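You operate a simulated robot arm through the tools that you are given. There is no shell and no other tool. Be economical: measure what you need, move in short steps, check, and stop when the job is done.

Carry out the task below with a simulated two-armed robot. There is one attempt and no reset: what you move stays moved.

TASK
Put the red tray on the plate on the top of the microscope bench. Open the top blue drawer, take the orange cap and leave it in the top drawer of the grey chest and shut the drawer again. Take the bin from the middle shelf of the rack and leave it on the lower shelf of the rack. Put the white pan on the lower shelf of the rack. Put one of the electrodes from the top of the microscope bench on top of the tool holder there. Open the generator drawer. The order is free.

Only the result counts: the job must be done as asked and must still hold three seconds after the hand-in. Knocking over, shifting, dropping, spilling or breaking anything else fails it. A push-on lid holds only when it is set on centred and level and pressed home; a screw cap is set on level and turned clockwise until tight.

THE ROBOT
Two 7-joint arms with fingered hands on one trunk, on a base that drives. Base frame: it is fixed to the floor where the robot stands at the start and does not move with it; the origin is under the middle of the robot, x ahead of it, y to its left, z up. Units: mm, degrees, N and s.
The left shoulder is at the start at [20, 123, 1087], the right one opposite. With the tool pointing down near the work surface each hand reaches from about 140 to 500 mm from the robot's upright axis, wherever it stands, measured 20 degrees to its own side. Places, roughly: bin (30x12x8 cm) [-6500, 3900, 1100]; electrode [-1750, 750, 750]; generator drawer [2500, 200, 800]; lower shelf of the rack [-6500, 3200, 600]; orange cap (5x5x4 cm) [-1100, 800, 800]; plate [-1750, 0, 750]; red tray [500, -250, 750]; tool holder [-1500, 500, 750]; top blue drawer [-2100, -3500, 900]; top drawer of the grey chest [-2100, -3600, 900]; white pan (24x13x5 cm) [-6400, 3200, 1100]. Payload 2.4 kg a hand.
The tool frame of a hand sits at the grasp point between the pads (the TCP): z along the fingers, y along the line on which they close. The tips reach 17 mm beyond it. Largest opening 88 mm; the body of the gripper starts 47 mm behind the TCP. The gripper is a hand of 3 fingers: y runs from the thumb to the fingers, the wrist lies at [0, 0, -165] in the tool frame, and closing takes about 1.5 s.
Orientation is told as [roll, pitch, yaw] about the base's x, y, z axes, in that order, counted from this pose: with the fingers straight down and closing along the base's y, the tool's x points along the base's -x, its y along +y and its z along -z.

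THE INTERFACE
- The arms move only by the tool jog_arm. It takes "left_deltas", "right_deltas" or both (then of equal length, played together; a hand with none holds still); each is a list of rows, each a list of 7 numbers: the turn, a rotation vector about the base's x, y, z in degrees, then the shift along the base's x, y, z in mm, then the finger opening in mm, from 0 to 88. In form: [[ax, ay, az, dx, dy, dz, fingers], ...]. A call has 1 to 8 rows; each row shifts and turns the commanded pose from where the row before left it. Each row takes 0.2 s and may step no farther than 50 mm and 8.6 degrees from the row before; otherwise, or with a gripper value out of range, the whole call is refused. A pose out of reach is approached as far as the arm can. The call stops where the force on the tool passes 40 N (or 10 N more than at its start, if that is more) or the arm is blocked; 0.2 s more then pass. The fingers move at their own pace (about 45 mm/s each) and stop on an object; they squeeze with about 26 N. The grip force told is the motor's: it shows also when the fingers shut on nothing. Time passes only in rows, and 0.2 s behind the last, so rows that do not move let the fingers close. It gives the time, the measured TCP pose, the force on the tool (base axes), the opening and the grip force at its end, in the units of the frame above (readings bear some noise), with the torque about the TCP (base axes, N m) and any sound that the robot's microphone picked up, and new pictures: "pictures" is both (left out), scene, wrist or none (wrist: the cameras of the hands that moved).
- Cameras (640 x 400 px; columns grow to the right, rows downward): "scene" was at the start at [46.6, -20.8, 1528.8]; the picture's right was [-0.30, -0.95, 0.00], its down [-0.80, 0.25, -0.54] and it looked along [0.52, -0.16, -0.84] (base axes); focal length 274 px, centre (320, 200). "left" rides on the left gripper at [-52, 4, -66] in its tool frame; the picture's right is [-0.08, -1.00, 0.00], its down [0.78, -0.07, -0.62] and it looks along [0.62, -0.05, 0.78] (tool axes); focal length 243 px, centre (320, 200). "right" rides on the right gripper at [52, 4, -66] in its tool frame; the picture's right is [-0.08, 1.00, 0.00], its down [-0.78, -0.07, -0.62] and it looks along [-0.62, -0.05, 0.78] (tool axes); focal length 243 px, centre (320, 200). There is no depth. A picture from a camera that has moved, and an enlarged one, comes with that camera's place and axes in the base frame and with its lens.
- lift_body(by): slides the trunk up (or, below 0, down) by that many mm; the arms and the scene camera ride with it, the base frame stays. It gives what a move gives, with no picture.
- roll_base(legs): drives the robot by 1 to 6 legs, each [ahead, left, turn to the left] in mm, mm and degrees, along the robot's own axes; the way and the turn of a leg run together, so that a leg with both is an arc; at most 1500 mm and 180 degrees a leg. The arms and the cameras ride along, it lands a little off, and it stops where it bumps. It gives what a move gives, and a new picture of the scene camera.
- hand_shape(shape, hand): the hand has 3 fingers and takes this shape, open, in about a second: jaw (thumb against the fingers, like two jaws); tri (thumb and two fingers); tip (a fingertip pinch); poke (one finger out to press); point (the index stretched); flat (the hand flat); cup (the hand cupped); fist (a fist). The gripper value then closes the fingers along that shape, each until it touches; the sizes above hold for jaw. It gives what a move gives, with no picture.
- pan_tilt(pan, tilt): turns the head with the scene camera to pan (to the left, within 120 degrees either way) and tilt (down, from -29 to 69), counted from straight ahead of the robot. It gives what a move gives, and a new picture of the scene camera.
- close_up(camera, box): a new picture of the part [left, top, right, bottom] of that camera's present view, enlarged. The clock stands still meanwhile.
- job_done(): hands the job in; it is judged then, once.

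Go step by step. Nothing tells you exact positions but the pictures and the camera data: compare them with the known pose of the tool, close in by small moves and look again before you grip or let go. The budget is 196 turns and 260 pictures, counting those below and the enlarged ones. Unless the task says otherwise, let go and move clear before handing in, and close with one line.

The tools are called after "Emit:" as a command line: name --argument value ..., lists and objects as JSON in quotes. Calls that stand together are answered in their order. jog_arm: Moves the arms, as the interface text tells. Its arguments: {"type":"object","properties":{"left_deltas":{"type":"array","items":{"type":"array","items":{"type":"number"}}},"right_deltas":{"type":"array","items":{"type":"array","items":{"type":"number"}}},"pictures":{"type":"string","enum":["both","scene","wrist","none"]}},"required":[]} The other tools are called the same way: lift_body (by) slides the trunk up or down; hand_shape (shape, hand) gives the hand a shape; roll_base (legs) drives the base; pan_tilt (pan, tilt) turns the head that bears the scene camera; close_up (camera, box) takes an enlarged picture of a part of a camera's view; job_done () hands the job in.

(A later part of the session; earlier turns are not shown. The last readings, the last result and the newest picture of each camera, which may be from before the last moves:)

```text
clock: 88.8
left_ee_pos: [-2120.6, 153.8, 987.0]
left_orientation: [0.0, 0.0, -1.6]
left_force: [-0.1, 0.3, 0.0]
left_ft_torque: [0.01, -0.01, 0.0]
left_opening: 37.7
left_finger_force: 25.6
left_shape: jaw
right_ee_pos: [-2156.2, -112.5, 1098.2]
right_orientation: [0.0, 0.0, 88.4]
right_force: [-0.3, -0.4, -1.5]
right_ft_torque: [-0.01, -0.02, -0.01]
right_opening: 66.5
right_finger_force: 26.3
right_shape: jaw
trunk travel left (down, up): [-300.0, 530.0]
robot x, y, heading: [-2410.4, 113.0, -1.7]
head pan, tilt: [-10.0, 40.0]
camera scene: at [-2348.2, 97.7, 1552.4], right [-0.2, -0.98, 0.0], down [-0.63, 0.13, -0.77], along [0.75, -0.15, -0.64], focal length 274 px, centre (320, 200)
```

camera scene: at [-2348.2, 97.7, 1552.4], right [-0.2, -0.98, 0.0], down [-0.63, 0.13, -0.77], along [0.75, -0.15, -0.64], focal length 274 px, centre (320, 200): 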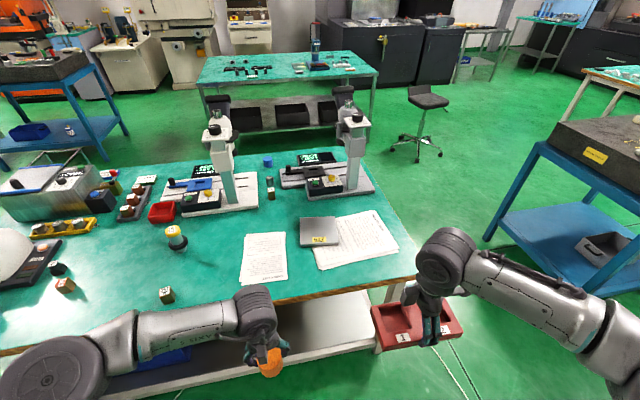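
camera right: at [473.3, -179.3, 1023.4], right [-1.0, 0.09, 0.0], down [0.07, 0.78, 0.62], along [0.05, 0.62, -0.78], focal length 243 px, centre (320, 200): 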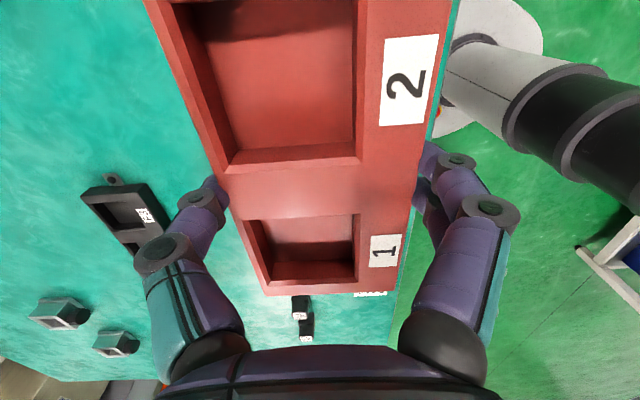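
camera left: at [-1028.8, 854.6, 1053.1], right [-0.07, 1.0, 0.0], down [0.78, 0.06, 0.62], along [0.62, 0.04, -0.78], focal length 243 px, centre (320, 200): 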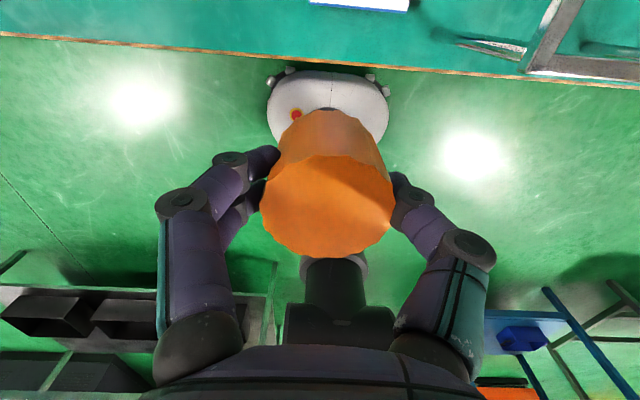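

The plate is at about [-1652, -41], within 470 mm if I stand about 230 mm from the bench edge. I'll zoom in, then close in carefully.

Emit:
close_up --camera "scene" --box '[220, 180, 420, 305]'

Emit:
roll_base --legs '[[0, 0, 1.7], [265, 0, 0]]'

Emit:
pan_tilt --pan -10 --tilt 60

```text
3.20 times, centred on (320, 242) of scene
camera zoom: at [-2348.2, 97.7, 1552.4], right [-0.2, -0.98, 0.0], down [-0.63, 0.13, -0.77], along [0.75, -0.15, -0.64], focal length 876 px, centre (320, 64)
```

zoom: 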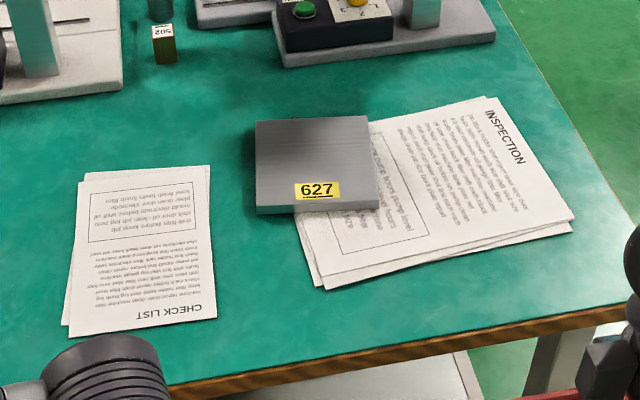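

```text
clock: 91.1
left_ee_pos: [-1854.8, 163.3, 987.4]
left_orientation: [0.1, 0.1, 0.2]
left_force: [0.6, 0.5, 0.0]
left_ft_torque: [0.01, 0.03, 0.0]
left_opening: 37.5
left_finger_force: 25.7
left_shape: jaw
right_ee_pos: [-1881.5, -102.4, 1097.4]
right_orientation: [0.1, 0.0, 90.3]
right_force: [0.4, -0.9, -0.9]
right_ft_torque: [0.02, -0.01, 0.0]
right_opening: 66.5
right_finger_force: 26.4
right_shape: jaw
trunk travel left (down, up): [-300.0, 530.0]
robot x, y, heading: [-2145.6, 117.1, 0.5]
head pan, tilt: [-10.0, 40.0]
camera scene: at [-2079.9, 100.9, 1552.3], right [-0.17, -0.99, 0.0], down [-0.63, 0.11, -0.77], along [0.75, -0.13, -0.64], focal length 274 px, centre (320, 200)
```

scene: 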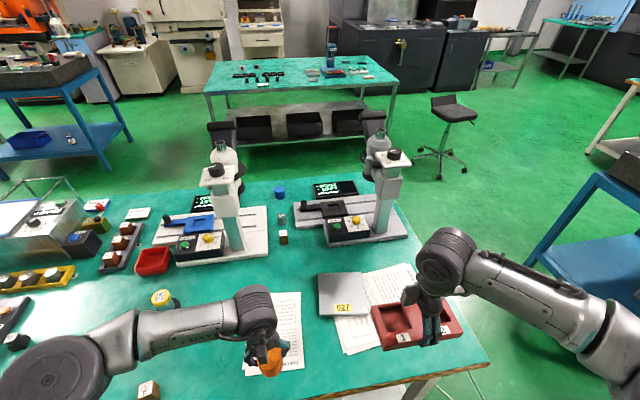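

```text
clock: 91.9
left_ee_pos: [-1855.2, 163.7, 987.9]
left_orientation: [0.0, 0.0, 0.3]
left_force: [-0.1, -0.3, 0.7]
left_ft_torque: [0.0, -0.01, 0.0]
left_opening: 37.5
left_finger_force: 26.0
left_shape: jaw
right_ee_pos: [-1881.7, -102.4, 1097.9]
right_orientation: [0.0, 0.0, 90.3]
right_force: [-0.2, 0.4, -1.1]
right_ft_torque: [-0.03, 0.0, 0.02]
right_opening: 66.3
right_finger_force: 26.6
right_shape: jaw
trunk travel left (down, up): [-300.0, 530.0]
robot x, y, heading: [-2144.4, 115.7, 0.2]
head pan, tilt: [-10.0, 60.0]
camera scene: at [-2099.0, 104.0, 1525.7], right [-0.17, -0.99, 0.0], down [-0.85, 0.15, -0.5], along [0.49, -0.08, -0.87], focal length 274 px, centre (320, 200)
```

scene: 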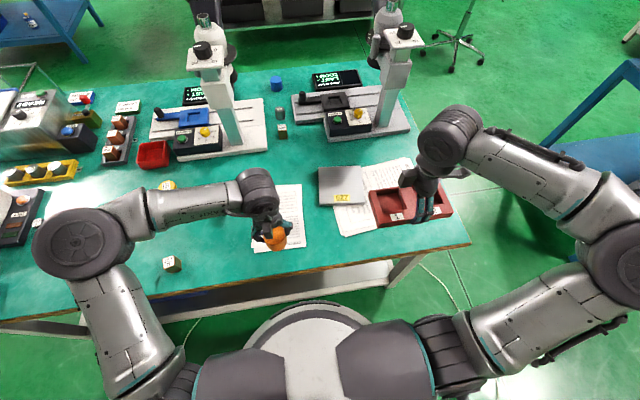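

The plate centre is about [-1650, -40]. I'll roll 28 mm closer and then bring the tray over the plate, level, at z≈870.

Emit:
roll_base --legs '[[28, 0, 0]]'

Emit:
jog_arm --right_deltas '[[0, 0, 0, 40, 14, -10, 40], [0, 0, 0, 40, 14, -10, 40], [0, 0, 0, 40, 14, -20, 40], [0, 0, 0, 40, 10, -20, 40], [0, 0, 0, 35, 10, -20, 40], [0, 0, 0, 0, 0, -40, 40], [0, 0, 0, 0, 0, -40, 40], [0, 0, 0, 0, 0, -40, 40]]' --pictures "both"

```text
clock: 92.8
left_ee_pos: [-1826.0, 165.2, 988.1]
left_orientation: [-0.1, 0.1, 0.3]
left_force: [-0.4, 0.3, -0.3]
left_ft_torque: [-0.01, 0.02, -0.02]
left_opening: 37.7
left_finger_force: 25.9
left_shape: jaw
right_ee_pos: [-1852.5, -103.0, 1096.9]
right_orientation: [0.1, 0.0, 90.3]
right_force: [0.2, 0.3, -0.8]
right_ft_torque: [-0.01, 0.0, -0.04]
right_opening: 66.2
right_finger_force: 26.1
right_shape: jaw
trunk travel left (down, up): [-300.0, 530.0]
robot x, y, heading: [-2116.0, 116.5, 0.2]
head pan, tilt: [-10.0, 60.0]
camera scene: at [-2069.2, 104.2, 1525.5], right [-0.17, -0.99, 0.0], down [-0.85, 0.15, -0.5], along [0.49, -0.08, -0.87], focal length 274 px, centre (320, 200)
```

scene: 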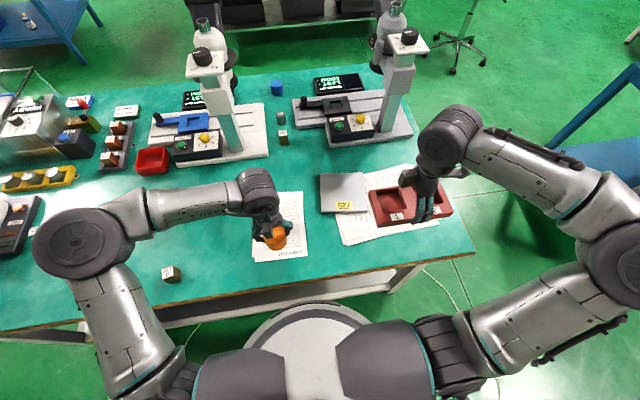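

```text
clock: 94.6
left_ee_pos: [-1826.5, 165.3, 989.2]
left_orientation: [0.0, 0.1, 0.3]
left_force: [0.1, 0.4, 0.0]
left_ft_torque: [0.01, -0.03, -0.02]
left_opening: 37.5
left_finger_force: 26.4
left_shape: jaw
right_ee_pos: [-1662.1, -40.6, 895.0]
right_orientation: [0.0, 0.0, 90.4]
right_force: [0.0, 0.6, -1.7]
right_ft_torque: [-0.01, 0.0, -0.01]
right_opening: 66.2
right_finger_force: 26.2
right_shape: jaw
trunk travel left (down, up): [-300.0, 530.0]
robot x, y, heading: [-2120.5, 115.5, 0.2]
head pan, tilt: [-10.0, 60.0]
camera scene: at [-2070.8, 104.2, 1525.6], right [-0.17, -0.99, 0.0], down [-0.85, 0.15, -0.5], along [0.49, -0.08, -0.87], focal length 274 px, centre (320, 200)
camera right: at [-1665.4, -92.2, 962.3], right [-1.0, 0.08, 0.0], down [0.06, 0.78, 0.62], along [0.05, 0.62, -0.78], focal length 243 px, centre (320, 200)
```

scene: 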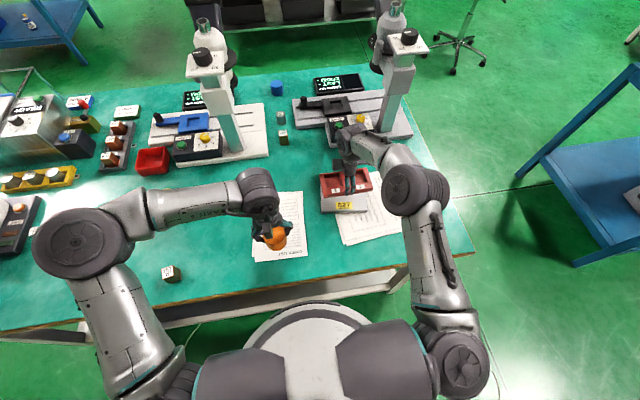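
right: 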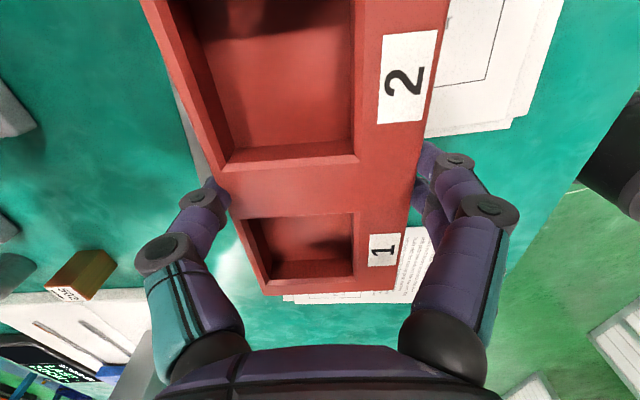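

The tray is over the plate; I'll shift 10 mm outward and lower gently until contact.

Emit:
jog_arm --right_deltas '[[0, 0, 0, 10, 0, -20, 40], [0, 0, 0, 0, 0, -30, 40], [0, 0, 0, 0, 0, -13, 40], [0, 0, 0, 0, 0, -4, 40], [0, 0, 0, 0, 0, -4, 40], [0, 0, 0, 0, 0, 0, 40]]' --pictures "both"

```text
clock: 96.0
left_ee_pos: [-1827.1, 165.4, 989.0]
left_orientation: [-0.1, -0.1, 0.3]
left_force: [-0.2, 0.1, -0.6]
left_ft_torque: [-0.02, 0.0, 0.01]
left_opening: 37.7
left_finger_force: 26.4
left_shape: jaw
right_ee_pos: [-1650.4, -40.6, 826.6]
right_orientation: [0.0, 0.0, 90.2]
right_force: [0.4, 0.1, -1.1]
right_ft_torque: [0.0, 0.01, 0.04]
right_opening: 66.3
right_finger_force: 25.8
right_shape: jaw
trunk travel left (down, up): [-300.0, 530.0]
robot x, y, heading: [-2122.3, 119.8, 0.1]
head pan, tilt: [-10.0, 60.0]
camera scene: at [-2071.0, 104.3, 1525.6], right [-0.17, -0.99, 0.0], down [-0.85, 0.15, -0.5], along [0.49, -0.08, -0.87], focal length 274 px, centre (320, 200)
camera right: at [-1655.2, -92.1, 893.3], right [-1.0, 0.08, 0.0], down [0.06, 0.78, 0.62], along [0.05, 0.62, -0.78], focal length 243 px, centre (320, 200)
```

scene: 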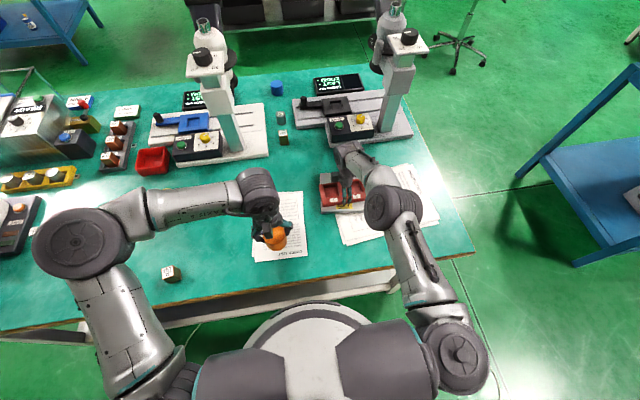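
right: 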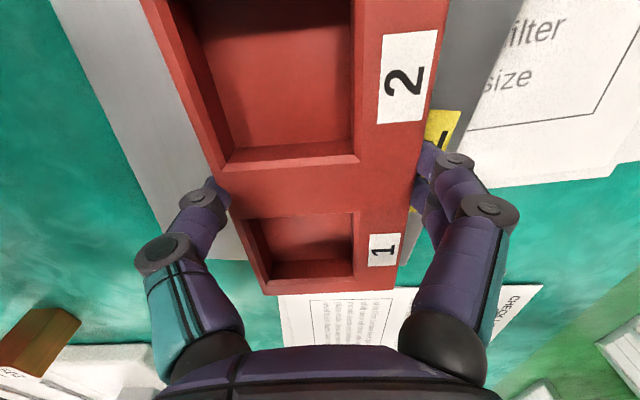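

The plate's +y end sits a bit inside the tray's end, so I'll shift 10 mm to -y and 4 mm to +x, then lower to contact.

Emit:
jog_arm --right_deltas '[[0, 0, 0, 4, -10, 0, 40], [0, 0, 0, 0, 0, -3, 40], [0, 0, 0, 0, 0, -2, 40], [0, 0, 0, 0, 0, -2, 40], [0, 0, 0, 0, 0, 0, 40]]' --pictures "wrist"

```text
clock: 97.2
left_ee_pos: [-1830.6, 164.6, 987.0]
left_orientation: [-0.1, -0.2, 0.3]
left_force: [0.3, 0.8, 0.2]
left_ft_torque: [0.01, 0.03, -0.01]
left_opening: 37.6
left_finger_force: 25.7
left_shape: jaw
right_ee_pos: [-1647.4, -49.7, 823.1]
right_orientation: [-0.3, 0.1, 90.3]
right_force: [0.3, 0.6, 34.3]
right_ft_torque: [0.02, -0.02, -0.01]
right_opening: 64.6
right_finger_force: 25.9
right_shape: jaw
trunk travel left (down, up): [-300.0, 530.0]
robot x, y, heading: [-2117.6, 114.4, -0.1]
head pan, tilt: [-10.0, 60.0]
camera right: at [-1651.7, -101.8, 888.9], right [-1.0, 0.08, -0.01], down [0.06, 0.78, 0.62], along [0.05, 0.62, -0.78], focal length 243 px, centre (320, 200)
```

right: 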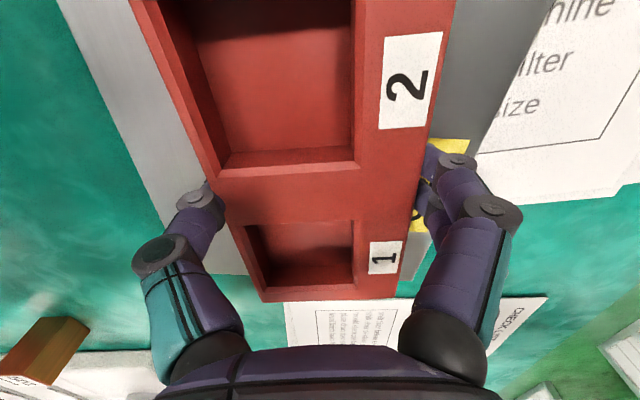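

Contact at z≈823. I'll ease up, nudge 10 mm toward -y for better centring, set it down and open.

Emit:
jog_arm --right_deltas '[[0, 0, 0, 0, 0, 5, 40], [0, 0, 0, 0, -10, 0, 40], [0, 0, 0, 0, 0, -3, 40], [0, 0, 0, 0, 0, 0, 40], [0, 0, 0, 0, 0, 0, 88], [0, 0, 0, 0, 0, 0, 88], [0, 0, 0, 0, 0, 0, 88], [0, 0, 0, 0, 0, 0, 88]]' --pictures "wrist"

```text
clock: 99.0
left_ee_pos: [-1827.4, 164.8, 987.9]
left_orientation: [0.0, 0.0, 0.2]
left_force: [-0.1, -0.1, -0.5]
left_ft_torque: [0.0, -0.04, 0.02]
left_opening: 37.6
left_finger_force: 26.4
left_shape: jaw
right_ee_pos: [-1645.8, -60.1, 822.5]
right_orientation: [0.0, 0.0, 90.3]
right_force: [0.6, -0.2, 0.1]
right_ft_torque: [-0.01, -0.01, -0.01]
right_opening: 87.7
right_finger_force: 0.0
right_shape: jaw
trunk travel left (down, up): [-300.0, 530.0]
robot x, y, heading: [-2115.0, 113.0, 0.2]
head pan, tilt: [-10.0, 60.0]
camera right: at [-1650.0, -112.0, 888.6], right [-1.0, 0.08, 0.0], down [0.06, 0.78, 0.62], along [0.05, 0.62, -0.78], focal length 243 px, centre (320, 200)
```

right: 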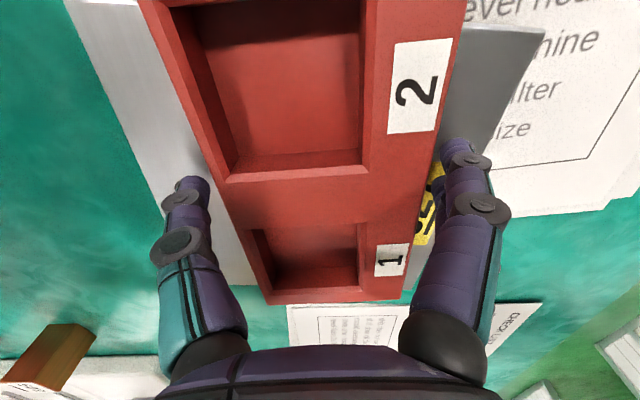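

Released. I'll raise the hand straight up and check the tray from the head.

Emit:
jog_arm --right_deltas '[[0, 0, 0, 0, 0, 30, 88], [0, 0, 0, 0, 0, 50, 88], [0, 0, 0, -20, -10, 40, 88], [0, 0, 0, -40, -20, 20, 88], [0, 0, 0, -40, -20, 20, 88], [0, 0, 0, -40, -20, 0, 88]]' --pictures "scene"

Emit:
close_up --camera "scene" --box '[280, 120, 420, 240]'

Emit:
pan_tilt --pan 20 --tilt 55

Emit:
close_up --camera "scene" --box '[200, 80, 440, 230]'

```text
clock: 100.4
left_ee_pos: [-1828.2, 164.7, 987.8]
left_orientation: [0.0, 0.0, 0.3]
left_force: [-0.4, -0.8, -0.3]
left_ft_torque: [0.03, 0.01, 0.0]
left_opening: 37.3
left_finger_force: 26.1
left_shape: jaw
right_ee_pos: [-1785.6, -129.4, 979.1]
right_orientation: [-0.2, 0.1, 90.3]
right_force: [1.0, 0.3, -0.1]
right_ft_torque: [0.02, -0.01, 0.0]
right_opening: 87.9
right_finger_force: 0.1
right_shape: jaw
trunk travel left (down, up): [-300.0, 530.0]
robot x, y, heading: [-2119.2, 114.9, 0.2]
head pan, tilt: [-10.0, 60.0]
camera scene: at [-2071.7, 103.9, 1525.6], right [-0.17, -0.99, 0.0], down [-0.85, 0.15, -0.5], along [0.49, -0.08, -0.87], focal length 274 px, centre (320, 200)
```

scene: 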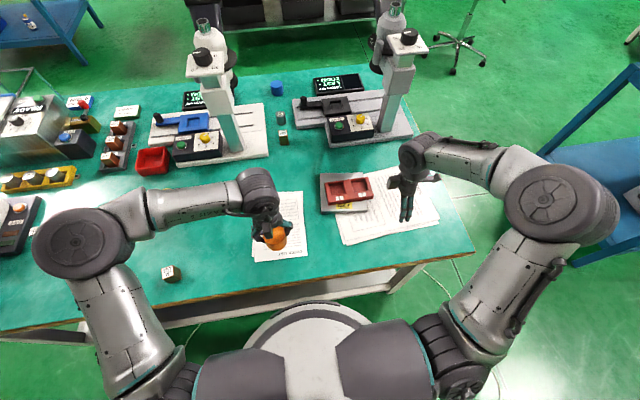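

```text
3.33 times, centred on (350, 180) of scene
camera zoom: at [-2071.7, 103.9, 1525.6], right [-0.17, -0.99, 0.0], down [-0.85, 0.15, -0.5], along [0.49, -0.08, -0.87], focal length 913 px, centre (220, 267)
```

zoom: 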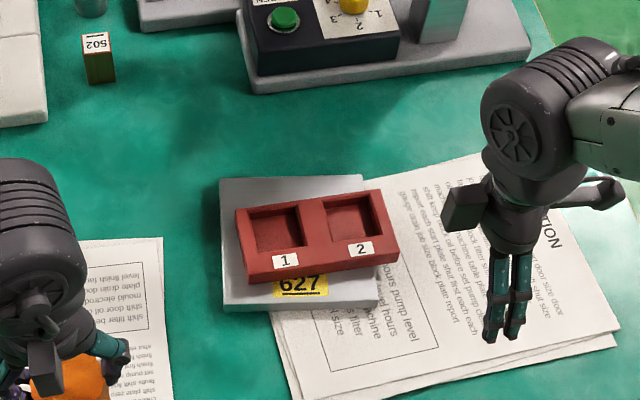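

```text
clock: 101.3
left_ee_pos: [-1827.3, 164.0, 988.6]
left_orientation: [0.0, 0.0, 0.3]
left_force: [-0.6, -0.3, 0.0]
left_ft_torque: [0.04, -0.01, 0.02]
left_opening: 37.5
left_finger_force: 25.8
left_shape: jaw
right_ee_pos: [-1785.9, -129.0, 978.6]
right_orientation: [0.0, 0.0, 90.3]
right_force: [1.0, 0.2, -0.5]
right_ft_torque: [0.01, 0.01, 0.01]
right_opening: 88.0
right_finger_force: 0.1
right_shape: jaw
trunk travel left (down, up): [-300.0, 530.0]
robot x, y, heading: [-2119.9, 117.3, 0.1]
head pan, tilt: [20.0, 55.0]
camera scene: at [-2069.2, 140.4, 1531.7], right [0.35, -0.94, 0.0], down [-0.77, -0.28, -0.57], along [0.54, 0.2, -0.82], focal length 274 px, centre (320, 200)
```

scene: 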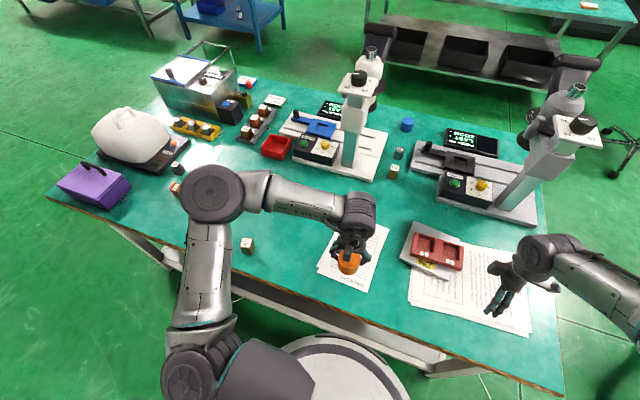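

```text
2.67 times, centred on (320, 155) of scene
camera zoom: at [-2069.2, 140.4, 1531.7], right [0.35, -0.94, 0.0], down [-0.77, -0.28, -0.57], along [0.54, 0.2, -0.82], focal length 730 px, centre (320, 320)
```

zoom: 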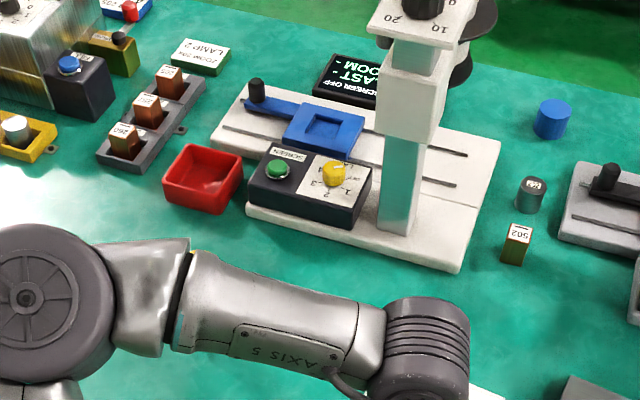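

The tray rests level on the plate. Next are the electrode and tool holder, so I'll slide along the bench to y≈640 and look at the small blocks closely.

Emit:
roll_base --legs '[[-80, 0, 0], [0, 530, 0]]'

Emit:
pan_tilt --pan -15 --tilt 45

Emit:
close_up --camera "scene" --box '[180, 150, 400, 290]'

```text
clock: 105.1
left_ee_pos: [-1913.4, 713.6, 987.6]
left_orientation: [0.0, -0.1, 0.6]
left_force: [0.1, -0.2, -0.1]
left_ft_torque: [-0.01, -0.04, 0.01]
left_opening: 37.4
left_finger_force: 26.1
left_shape: jaw
right_ee_pos: [-1869.5, 419.4, 978.8]
right_orientation: [0.0, 0.0, 90.7]
right_force: [0.6, -0.2, 0.2]
right_ft_torque: [0.02, 0.02, -0.02]
right_opening: 88.0
right_finger_force: 0.1
right_shape: jaw
trunk travel left (down, up): [-300.0, 530.0]
robot x, y, heading: [-2203.9, 662.7, 0.5]
head pan, tilt: [20.0, 55.0]
camera scene: at [-2154.5, 687.9, 1531.7], right [0.35, -0.94, 0.0], down [-0.77, -0.29, -0.57], along [0.54, 0.2, -0.82], focal length 274 px, centre (320, 200)
```

scene: 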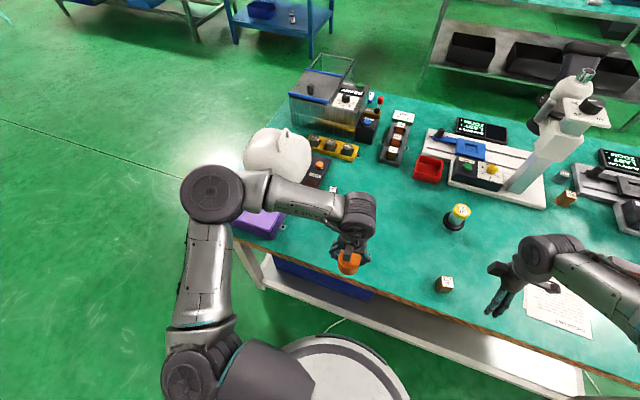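

```text
clock: 106.1
left_ee_pos: [-1912.7, 713.2, 987.1]
left_orientation: [0.0, 0.0, 0.6]
left_force: [0.0, 0.7, -0.7]
left_ft_torque: [-0.01, -0.01, 0.01]
left_opening: 37.6
left_finger_force: 25.4
left_shape: jaw
right_ee_pos: [-1868.6, 418.3, 979.5]
right_orientation: [0.1, 0.0, 90.6]
right_force: [-0.9, 0.4, 0.2]
right_ft_torque: [-0.05, 0.04, -0.03]
right_opening: 88.2
right_finger_force: 0.1
right_shape: jaw
trunk travel left (down, up): [-300.0, 530.0]
robot x, y, heading: [-2205.5, 661.4, 0.6]
head pan, tilt: [-15.0, 45.0]
camera scene: at [-2143.2, 641.8, 1545.1], right [-0.25, -0.97, 0.0], down [-0.69, 0.17, -0.71], along [0.68, -0.17, -0.71], focal length 274 px, centre (320, 200)
```

scene: 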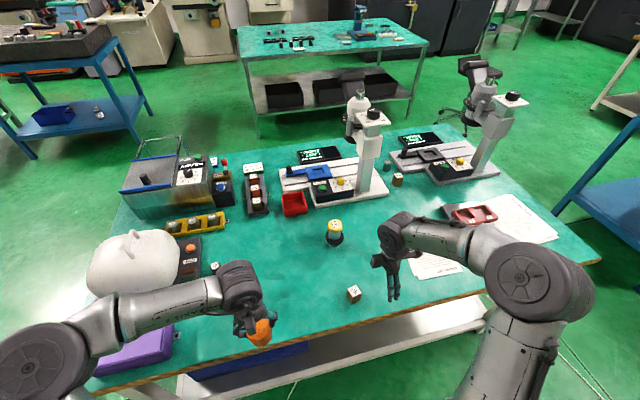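

```text
2.86 times, centred on (290, 220) of scene
camera zoom: at [-2143.2, 641.8, 1545.1], right [-0.25, -0.97, 0.0], down [-0.69, 0.17, -0.71], along [0.68, -0.17, -0.71], focal length 782 px, centre (406, 143)
```

zoom: 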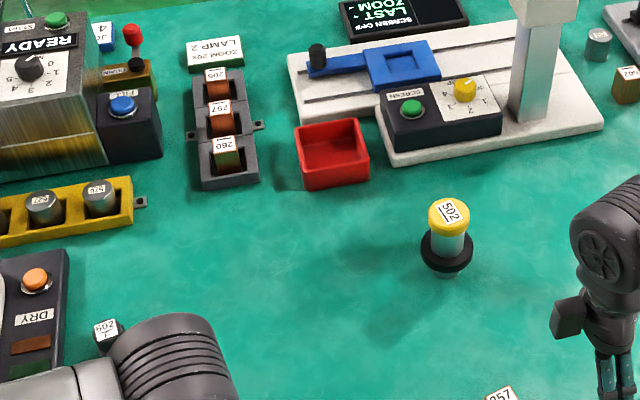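

The tool holder stands at about [-1639, 467] with its top near z≈899. A loose electrode block labelled 257 lies at about [-1817, 462], an easy reach for the right hand.

Emit:
roll_base --legs '[[75, 0, -0.5], [0, -60, 0]]'

Emit:
jog_arm --right_deltas '[[0, 0, 0, -10, 35, 0, 88], [0, 0, 0, -10, 35, -10, 88], [0, 0, 0, 0, 34, -20, 88], [0, 0, 0, 0, 0, -20, 88], [0, 0, 0, 0, 0, 0, 88]]' --pictures "both"

```text
clock: 107.7
left_ee_pos: [-1836.2, 650.4, 987.8]
left_orientation: [0.1, 0.1, 0.2]
left_force: [-0.4, -0.2, -0.1]
left_ft_torque: [0.01, 0.04, 0.03]
left_opening: 37.5
left_finger_force: 26.2
left_shape: jaw
right_ee_pos: [-1795.7, 356.0, 978.6]
right_orientation: [0.0, 0.0, 90.3]
right_force: [-0.5, 0.5, -0.4]
right_ft_torque: [-0.02, -0.01, -0.05]
right_opening: 87.8
right_finger_force: 0.1
right_shape: jaw
trunk travel left (down, up): [-300.0, 530.0]
robot x, y, heading: [-2125.9, 604.6, 0.3]
head pan, tilt: [-15.0, 45.0]
camera scene: at [-2067.0, 580.8, 1545.1], right [-0.26, -0.97, 0.0], down [-0.68, 0.18, -0.71], along [0.68, -0.18, -0.71], focal length 274 px, centre (320, 200)
```

scene: 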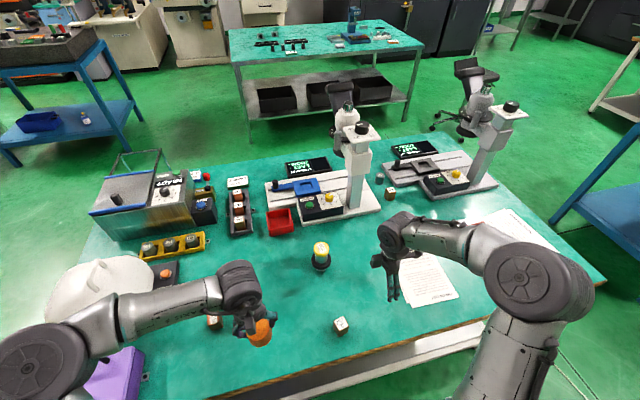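

```text
clock: 108.9
left_ee_pos: [-1836.2, 651.5, 987.2]
left_orientation: [0.0, 0.0, 0.2]
left_force: [-0.3, -1.2, 0.5]
left_ft_torque: [0.03, -0.01, 0.0]
left_opening: 37.4
left_finger_force: 26.1
left_shape: jaw
right_ee_pos: [-1813.0, 460.8, 928.1]
right_orientation: [0.0, 0.0, 90.1]
right_force: [-0.6, 0.6, -0.9]
right_ft_torque: [-0.02, -0.01, -0.02]
right_opening: 88.0
right_finger_force: 0.0
right_shape: jaw
trunk travel left (down, up): [-300.0, 530.0]
robot x, y, heading: [-2125.8, 601.2, 0.0]
head pan, tilt: [-15.0, 45.0]
camera scene: at [-2066.8, 582.3, 1545.1], right [-0.26, -0.97, 0.0], down [-0.68, 0.18, -0.71], along [0.68, -0.18, -0.71], focal length 274 px, centre (320, 200)
camera right: at [-1818.1, 409.7, 994.7], right [-1.0, 0.08, 0.0], down [0.06, 0.78, 0.62], along [0.05, 0.62, -0.78], focal length 243 px, centre (320, 200)
```

scene: 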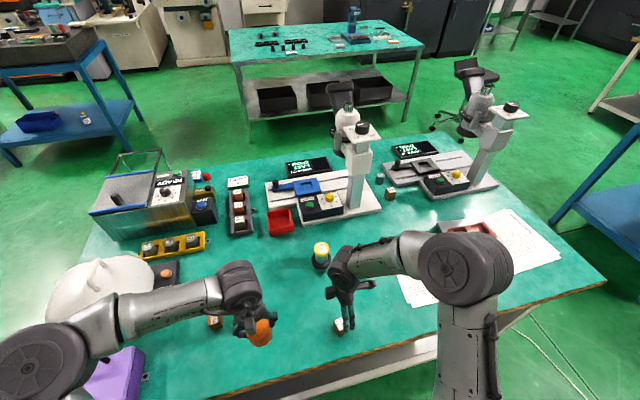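
right: 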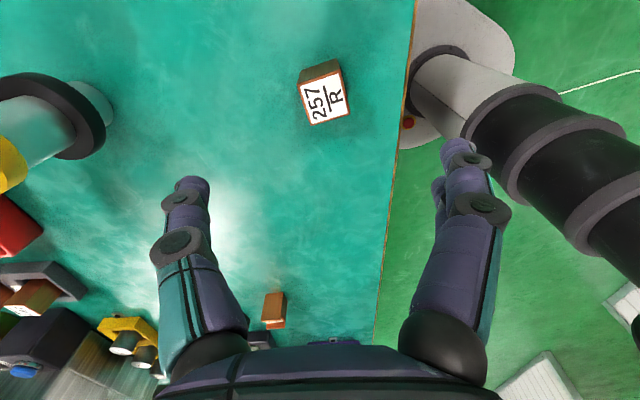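

The electrode "257 R" is at about [-1818, 457], turned about 18°. I'll align the hand and descend partway.

Emit:
jog_arm --right_deltas '[[0, 0, 8, -3, -2, -15, 66], [0, 0, 8, -2, -2, -15, 66], [0, 0, 2, 0, 0, -30, 66], [0, 0, 0, 0, 0, 0, 66]]' --pictures "wrist"

```text
clock: 109.9
left_ee_pos: [-1836.2, 650.8, 987.6]
left_orientation: [0.0, 0.0, 0.1]
left_force: [0.0, 0.3, 0.0]
left_ft_torque: [-0.01, 0.0, 0.02]
left_opening: 37.8
left_finger_force: 26.1
left_shape: jaw
right_ee_pos: [-1820.3, 456.8, 868.3]
right_orientation: [0.1, 0.0, 108.1]
right_force: [-0.4, 0.0, 0.5]
right_ft_torque: [-0.03, 0.0, 0.04]
right_opening: 66.1
right_finger_force: 0.1
right_shape: jaw
trunk travel left (down, up): [-300.0, 530.0]
robot x, y, heading: [-2129.9, 602.6, 0.0]
head pan, tilt: [-15.0, 45.0]
camera right: at [-1808.1, 405.8, 935.1], right [-0.97, -0.23, 0.0], down [-0.18, 0.76, 0.62], along [-0.14, 0.6, -0.78], focal length 243 px, centre (320, 200)
```

right: 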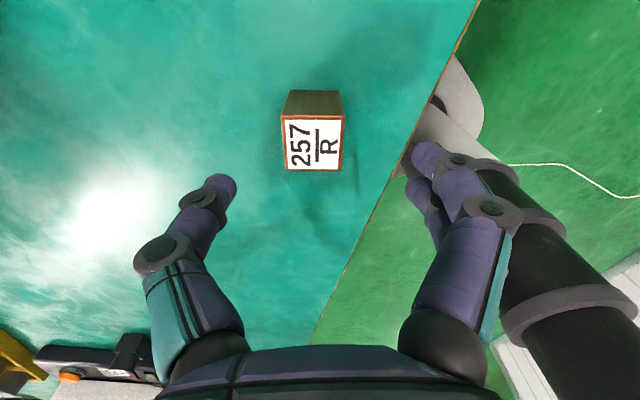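

Aligned; the block top is at z≈829. I'll descend to 812 and grip.

Emit:
jog_arm --right_deltas '[[0, 0, 0, 4, 0, -28, 66], [0, 0, 0, 0, 0, -28, 66], [0, 0, 0, 0, 0, 0, 66], [0, 0, 0, 0, 0, 0, 15], [0, 0, 0, 0, 0, 0, 15], [0, 0, 0, 0, 0, 0, 15], [0, 0, 0, 0, 0, 0, 15], [0, 0, 0, 0, 0, 0, 15]]' --pictures "wrist"

Emit:
jog_arm --right_deltas '[[0, 0, 0, 0, 0, 30, 15], [0, 0, 0, 0, 0, 45, 15], [0, 0, 0, 0, 0, 45, 15], [0, 0, 0, 0, 0, 45, 15], [0, 0, 0, 0, 0, 20, 15]]' --pictures "wrist"

```text
clock: 111.7
left_ee_pos: [-1835.8, 651.2, 987.8]
left_orientation: [-0.1, 0.0, 0.1]
left_force: [0.5, 0.5, -0.7]
left_ft_torque: [0.01, 0.02, -0.01]
left_opening: 37.4
left_finger_force: 26.0
left_shape: jaw
right_ee_pos: [-1816.1, 457.3, 811.1]
right_orientation: [0.1, 0.0, 108.1]
right_force: [-0.3, 0.3, -0.3]
right_ft_torque: [0.0, 0.04, -0.03]
right_opening: 24.1
right_finger_force: 26.2
right_shape: jaw
trunk travel left (down, up): [-300.0, 530.0]
robot x, y, heading: [-2126.3, 603.2, 0.3]
head pan, tilt: [-15.0, 45.0]
camera right: at [-1804.4, 406.1, 878.5], right [-0.97, -0.23, 0.0], down [-0.18, 0.76, 0.62], along [-0.14, 0.6, -0.78], focal length 243 px, centre (320, 200)
```

right: 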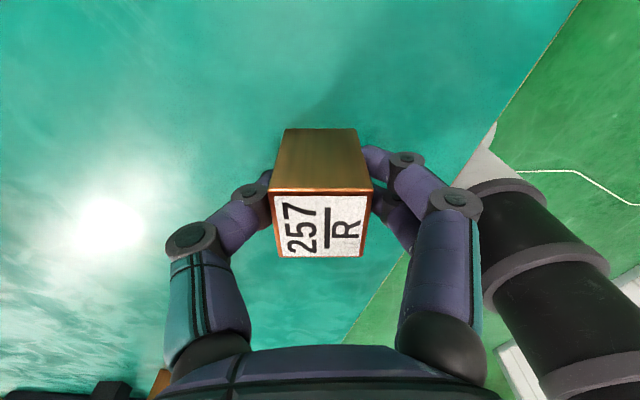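

```text
clock: 112.9
left_ee_pos: [-1835.9, 651.3, 987.4]
left_orientation: [0.1, -0.1, 0.1]
left_force: [-0.1, -0.5, -0.1]
left_ft_torque: [0.04, -0.02, 0.02]
left_opening: 37.6
left_finger_force: 25.7
left_shape: jaw
right_ee_pos: [-1817.0, 457.5, 999.3]
right_orientation: [0.1, 0.0, 108.2]
right_force: [0.6, 0.6, -3.3]
right_ft_torque: [-0.02, 0.0, 0.01]
right_opening: 23.8
right_finger_force: 25.5
right_shape: jaw
trunk travel left (down, up): [-300.0, 530.0]
robot x, y, heading: [-2125.9, 602.3, 0.0]
head pan, tilt: [-15.0, 45.0]
camera right: at [-1805.7, 406.8, 1066.4], right [-0.97, -0.23, 0.0], down [-0.18, 0.76, 0.62], along [-0.14, 0.6, -0.78], focal length 243 px, centre (320, 200)
```

right: 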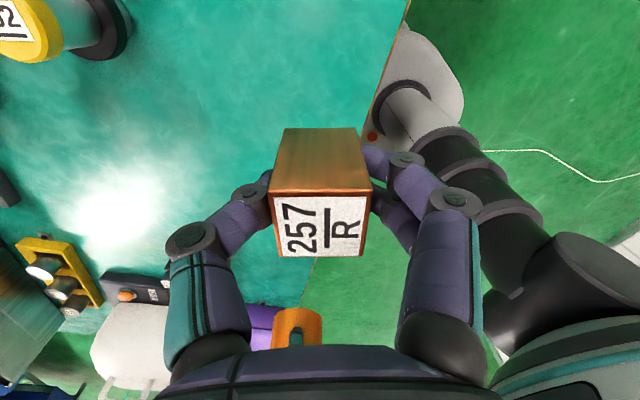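

The electrode is held. I'll move it above the tool holder with about 60 mm of clearance and check alignment.

Emit:
jog_arm --right_deltas '[[0, 0, 0, 40, 2, 0, 15], [0, 0, 0, 40, 2, 0, 15], [0, 0, 0, 40, 2, 0, 15], [0, 0, 0, 40, 2, 0, 15], [0, 0, 0, 18, 2, 0, 15], [0, 0, 0, 0, 0, 0, 15]]' --pictures "both"

Emit:
close_up --camera "scene" --box '[250, 180, 410, 290]'

```text
clock: 114.3
left_ee_pos: [-1835.1, 651.0, 987.5]
left_orientation: [-0.1, 0.0, 0.2]
left_force: [0.5, -0.2, 0.7]
left_ft_torque: [-0.02, 0.0, 0.03]
left_opening: 37.4
left_finger_force: 25.8
left_shape: jaw
right_ee_pos: [-1664.6, 465.9, 998.5]
right_orientation: [0.2, 0.0, 108.0]
right_force: [0.1, 0.6, -3.7]
right_ft_torque: [0.01, 0.03, -0.02]
right_opening: 23.5
right_finger_force: 25.9
right_shape: jaw
right hand out of reach, approached as far as the arm can: row 4, 5
trunk travel left (down, up): [-300.0, 530.0]
robot x, y, heading: [-2124.2, 600.0, 0.3]
head pan, tilt: [-15.0, 45.0]
camera scene: at [-2066.5, 582.1, 1545.1], right [-0.26, -0.97, 0.0], down [-0.68, 0.18, -0.71], along [0.68, -0.18, -0.71], focal length 274 px, centre (320, 200)
camera right: at [-1655.2, 414.8, 1065.3], right [-0.97, -0.23, 0.0], down [-0.18, 0.76, 0.62], along [-0.14, 0.6, -0.78], focal length 243 px, centre (320, 200)
```

scene: 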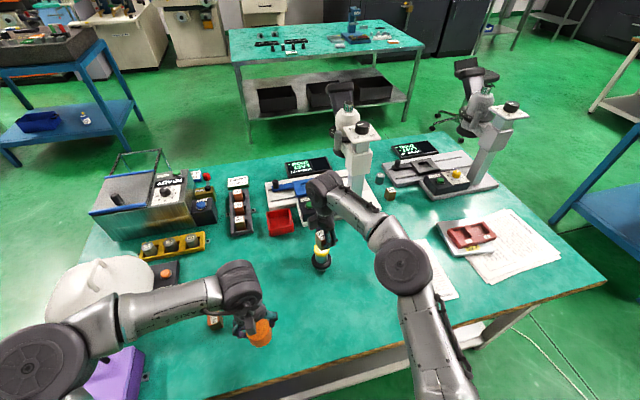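
right: 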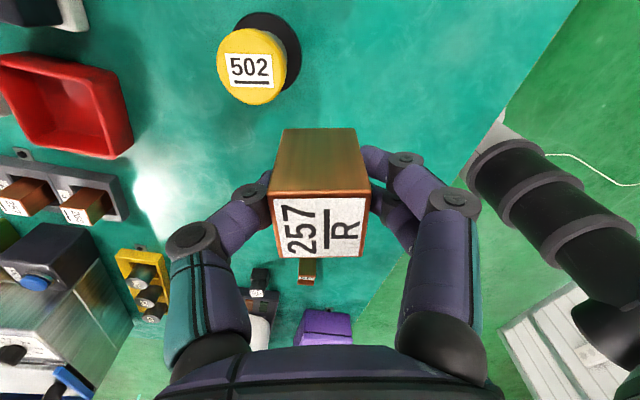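

```text
3.64 times, centred on (330, 235) of scene
camera zoom: at [-2066.5, 582.1, 1545.1], right [-0.26, -0.97, 0.0], down [-0.68, 0.18, -0.71], along [0.68, -0.18, -0.71], focal length 996 px, centre (284, 73)
```

zoom: 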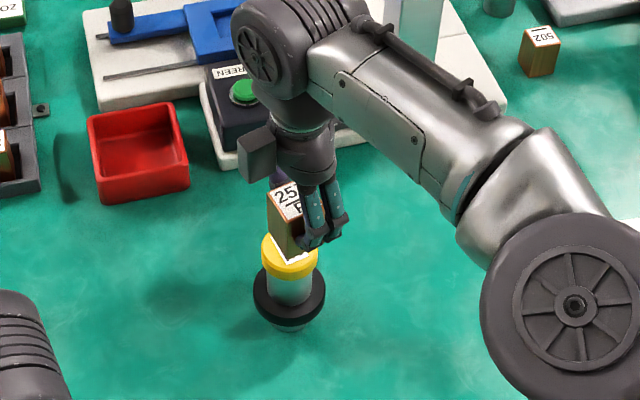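

The arm is at its reach limit, about 47 mm short, with the holder top measured near [-1618, 456, 872]. Turning the base left brings the right shoulder closer without pushing the base under the bench, so I'll retract, back off 40 mm and turn 45°.

Emit:
jog_arm --right_deltas '[[0, 0, 0, -45, 0, 10, 15], [0, 0, 0, -45, 0, 10, 15], [0, 0, 0, -45, 0, 0, 15], [0, 0, 0, -45, 0, 0, 15], [0, 0, 0, -15, 0, 0, 15]]' --pictures "none"

Emit:
roll_base --legs '[[-45, -70, 0], [0, 0, 45]]'

Emit:
pan_tilt --pan -50 --tilt 50

```text
clock: 115.5
left_ee_pos: [-1835.4, 651.7, 987.5]
left_orientation: [0.0, 0.0, 0.2]
left_force: [0.3, 0.3, 0.3]
left_ft_torque: [0.03, 0.0, 0.01]
left_opening: 37.4
left_finger_force: 25.7
left_shape: jaw
right_ee_pos: [-1860.7, 465.3, 1018.8]
right_orientation: [0.1, 0.0, 108.0]
right_force: [0.0, 0.1, -3.9]
right_ft_torque: [0.0, -0.01, -0.01]
right_opening: 23.5
right_finger_force: 25.9
right_shape: jaw
trunk travel left (down, up): [-300.0, 530.0]
robot x, y, heading: [-2124.8, 603.4, 0.0]
head pan, tilt: [-15.0, 45.0]
```

```text
clock: 118.7
left_ee_pos: [-2001.3, 770.8, 988.0]
left_orientation: [0.1, 0.1, 45.4]
left_force: [0.6, -0.1, -0.3]
left_ft_torque: [0.01, -0.03, -0.04]
left_opening: 37.5
left_finger_force: 25.9
left_shape: jaw
right_ee_pos: [-1886.2, 622.7, 1018.1]
right_orientation: [0.0, 0.0, 153.5]
right_force: [1.0, -0.6, -3.0]
right_ft_torque: [0.02, 0.01, -0.02]
right_opening: 23.2
right_finger_force: 26.2
right_shape: jaw
trunk travel left (down, up): [-300.0, 530.0]
robot x, y, heading: [-2172.2, 530.1, 45.6]
head pan, tilt: [-15.0, 45.0]
camera scene: at [-2114.4, 559.7, 1545.1], right [0.51, -0.86, 0.0], down [-0.61, -0.36, -0.71], along [0.61, 0.36, -0.71], focal length 274 px, centre (320, 200)
```

scene: 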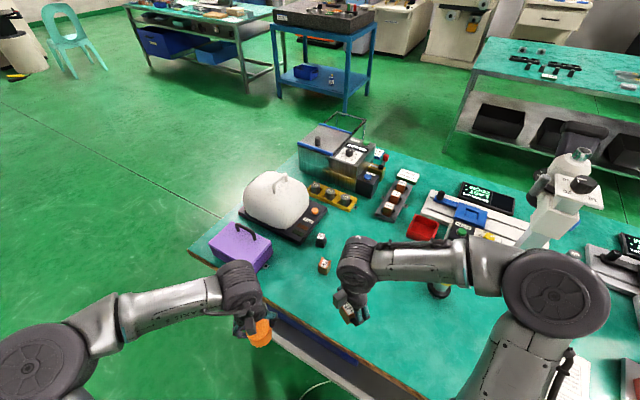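

```text
clock: 119.7
left_ee_pos: [-2001.6, 772.0, 987.9]
left_orientation: [0.0, 0.1, 45.6]
left_force: [0.7, -0.2, -1.0]
left_ft_torque: [-0.02, -0.03, 0.02]
left_opening: 37.5
left_finger_force: 25.6
left_shape: jaw
right_ee_pos: [-1885.6, 623.4, 1017.8]
right_orientation: [0.0, 0.0, 153.5]
right_force: [0.0, -0.3, -4.5]
right_ft_torque: [-0.03, -0.01, -0.01]
right_opening: 23.1
right_finger_force: 25.9
right_shape: jaw
trunk travel left (down, up): [-300.0, 530.0]
robot x, y, heading: [-2168.5, 533.1, 45.5]
head pan, tilt: [-50.0, 50.0]
camera scene: at [-2107.6, 512.4, 1538.2], right [-0.08, -1.0, 0.0], down [-0.76, 0.06, -0.64], along [0.64, -0.05, -0.77], focal length 274 px, centre (320, 200)
```

scene: 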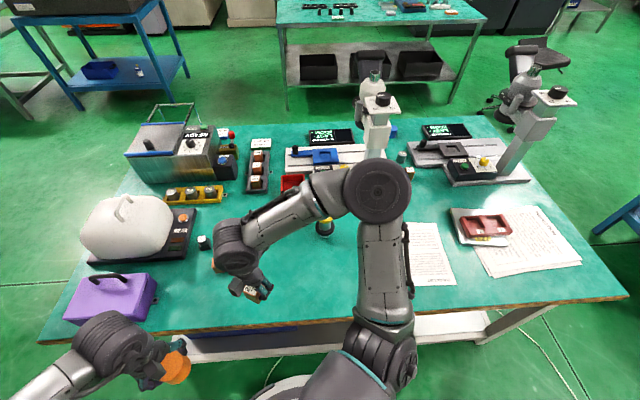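

Now I'll swing the electrode to just above the tool holder, keeping about 90 mm of clearance.

Emit:
jog_arm --right_deltas '[[0, 0, -7.5, 30, -25, 0, 15], [0, 0, -7.5, 35, -25, 0, 15], [0, 0, -7.5, 35, -25, 0, 15], [0, 0, -7.5, 35, -25, 0, 15], [0, 0, -7.5, 35, -25, 0, 15], [0, 0, -7.5, 35, -25, 0, 15], [0, 0, 0, 30, -17, 0, 15], [0, 0, 0, 0, 0, -10, 15]]' --pictures "both"

```text
clock: 121.5
left_ee_pos: [-2001.6, 773.0, 988.3]
left_orientation: [0.0, 0.0, 45.5]
left_force: [0.1, -0.5, -0.5]
left_ft_torque: [-0.01, 0.01, -0.03]
left_opening: 37.2
left_finger_force: 25.9
left_shape: jaw
right_ee_pos: [-1650.3, 457.3, 1009.6]
right_orientation: [0.1, 0.0, 108.5]
right_force: [0.6, 0.1, -3.2]
right_ft_torque: [-0.02, -0.03, 0.05]
right_opening: 23.4
right_finger_force: 26.3
right_shape: jaw
trunk travel left (down, up): [-300.0, 530.0]
robot x, y, heading: [-2170.1, 529.3, 45.4]
head pan, tilt: [-50.0, 50.0]
camera scene: at [-2107.4, 512.1, 1538.2], right [-0.08, -1.0, 0.0], down [-0.76, 0.06, -0.64], along [0.64, -0.05, -0.77], focal length 274 px, centre (320, 200)
camera right: at [-1638.1, 406.9, 1075.7], right [-0.97, -0.24, 0.0], down [-0.18, 0.76, 0.62], along [-0.15, 0.6, -0.78], focal length 243 px, centre (320, 200)
```

scene: 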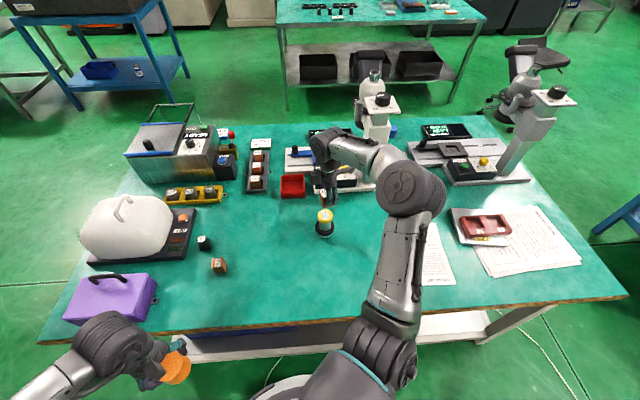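
right: 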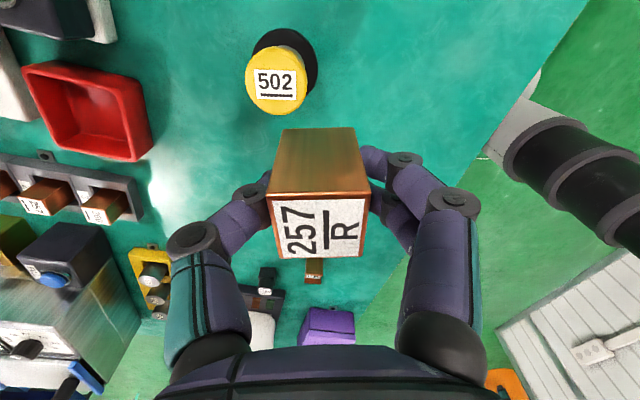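

Two views fix the holder top at [-1618, 454, 884]. I'll centre above it and lower to z≈930.

Emit:
jog_arm --right_deltas '[[0, 0, 0, 16, -2, 0, 15], [0, 0, 0, 16, -1, 0, 15], [0, 0, 0, 0, 0, -30, 15], [0, 0, 0, 0, 0, -30, 15], [0, 0, 0, 0, 0, -20, 15], [0, 0, 0, 0, 0, 0, 15]]' --pictures "both"

Emit:
close_up --camera "scene" --box '[270, 150, 390, 250]'

```text
clock: 122.9
left_ee_pos: [-2001.7, 772.7, 987.7]
left_orientation: [-0.1, 0.0, 45.4]
left_force: [-0.8, -0.1, 0.0]
left_ft_torque: [0.0, 0.03, 0.0]
left_opening: 37.4
left_finger_force: 26.1
left_shape: jaw
right_ee_pos: [-1619.8, 454.9, 927.4]
right_orientation: [-0.1, 0.0, 108.6]
right_force: [-0.3, 0.4, -3.2]
right_ft_torque: [0.02, 0.0, -0.04]
right_opening: 23.1
right_finger_force: 26.2
right_shape: jaw
trunk travel left (down, up): [-300.0, 530.0]
robot x, y, heading: [-2172.4, 534.2, 45.7]
head pan, tilt: [-50.0, 50.0]
camera scene: at [-2107.3, 512.2, 1538.2], right [-0.08, -1.0, 0.0], down [-0.76, 0.06, -0.64], along [0.64, -0.05, -0.77], focal length 274 px, centre (320, 200)
camera right: at [-1607.8, 404.3, 994.5], right [-0.97, -0.24, 0.0], down [-0.18, 0.76, 0.62], along [-0.15, 0.6, -0.78], focal length 243 px, centre (320, 200)
```

scene: 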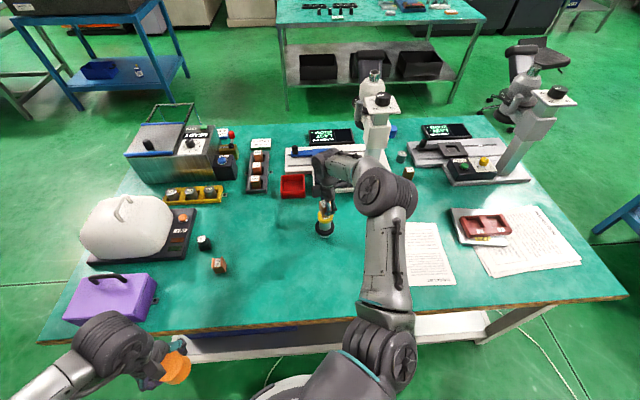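
right: 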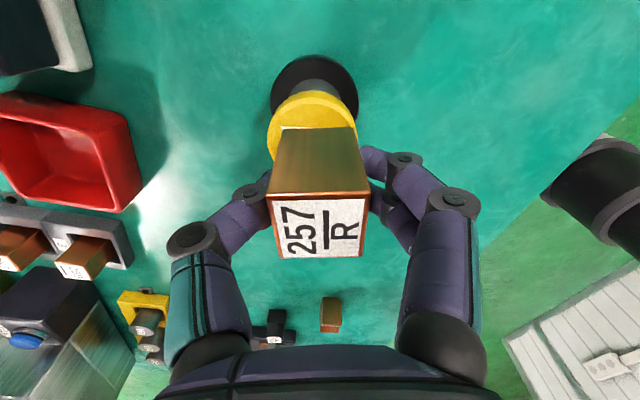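

```text
4.00 times, centred on (330, 200) of scene
camera zoom: at [-2107.3, 512.2, 1538.2], right [-0.08, -1.0, 0.0], down [-0.76, 0.06, -0.64], along [0.64, -0.05, -0.77], focal length 1095 px, centre (280, 200)
```

zoom: 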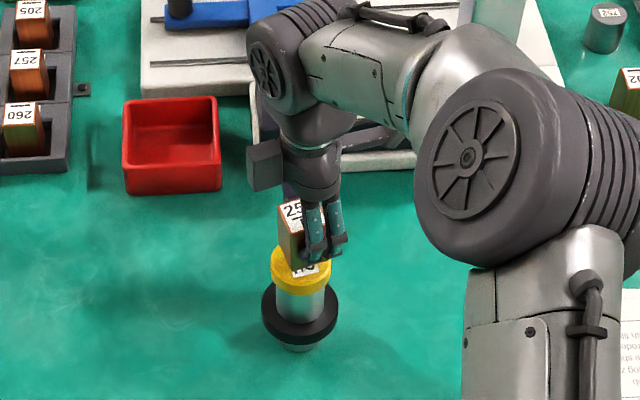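

Slight offset: I'll shift +3, -3 mm and lower to contact.

Emit:
jog_arm --right_deltas '[[0, 0, 0, 3, -3, -5, 15], [0, 0, 0, 0, 0, -4, 15], [0, 0, 0, 0, 0, -3, 15], [0, 0, 0, 0, 0, -2, 15], [0, 0, 0, 0, 0, 0, 15]]' --pictures "wrist"

```text
clock: 124.1
left_ee_pos: [-2001.1, 772.0, 987.5]
left_orientation: [-0.1, 0.1, 45.4]
left_force: [0.1, 0.4, -0.9]
left_ft_torque: [0.03, -0.01, 0.02]
left_opening: 37.4
left_finger_force: 26.2
left_shape: jaw
right_ee_pos: [-1616.6, 450.4, 914.0]
right_orientation: [-0.1, -0.1, 108.5]
right_force: [0.0, -0.3, -3.3]
right_ft_torque: [0.02, 0.02, 0.0]
right_opening: 23.3
right_finger_force: 26.4
right_shape: jaw
trunk travel left (down, up): [-300.0, 530.0]
robot x, y, heading: [-2170.8, 532.1, 45.5]
head pan, tilt: [-50.0, 50.0]
camera right: at [-1605.0, 400.1, 980.9], right [-0.97, -0.24, 0.0], down [-0.18, 0.76, 0.62], along [-0.15, 0.6, -0.78], focal length 243 px, centre (320, 200)
```

right: 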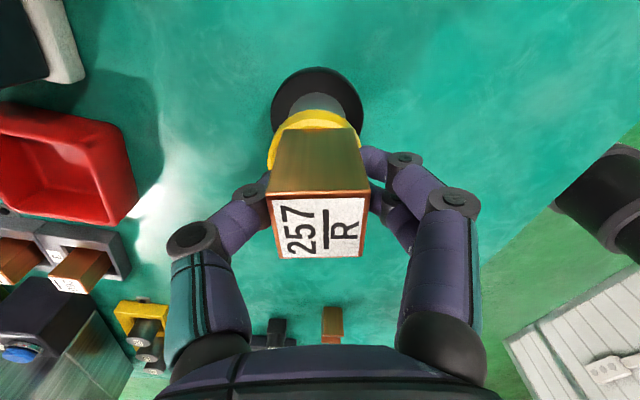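

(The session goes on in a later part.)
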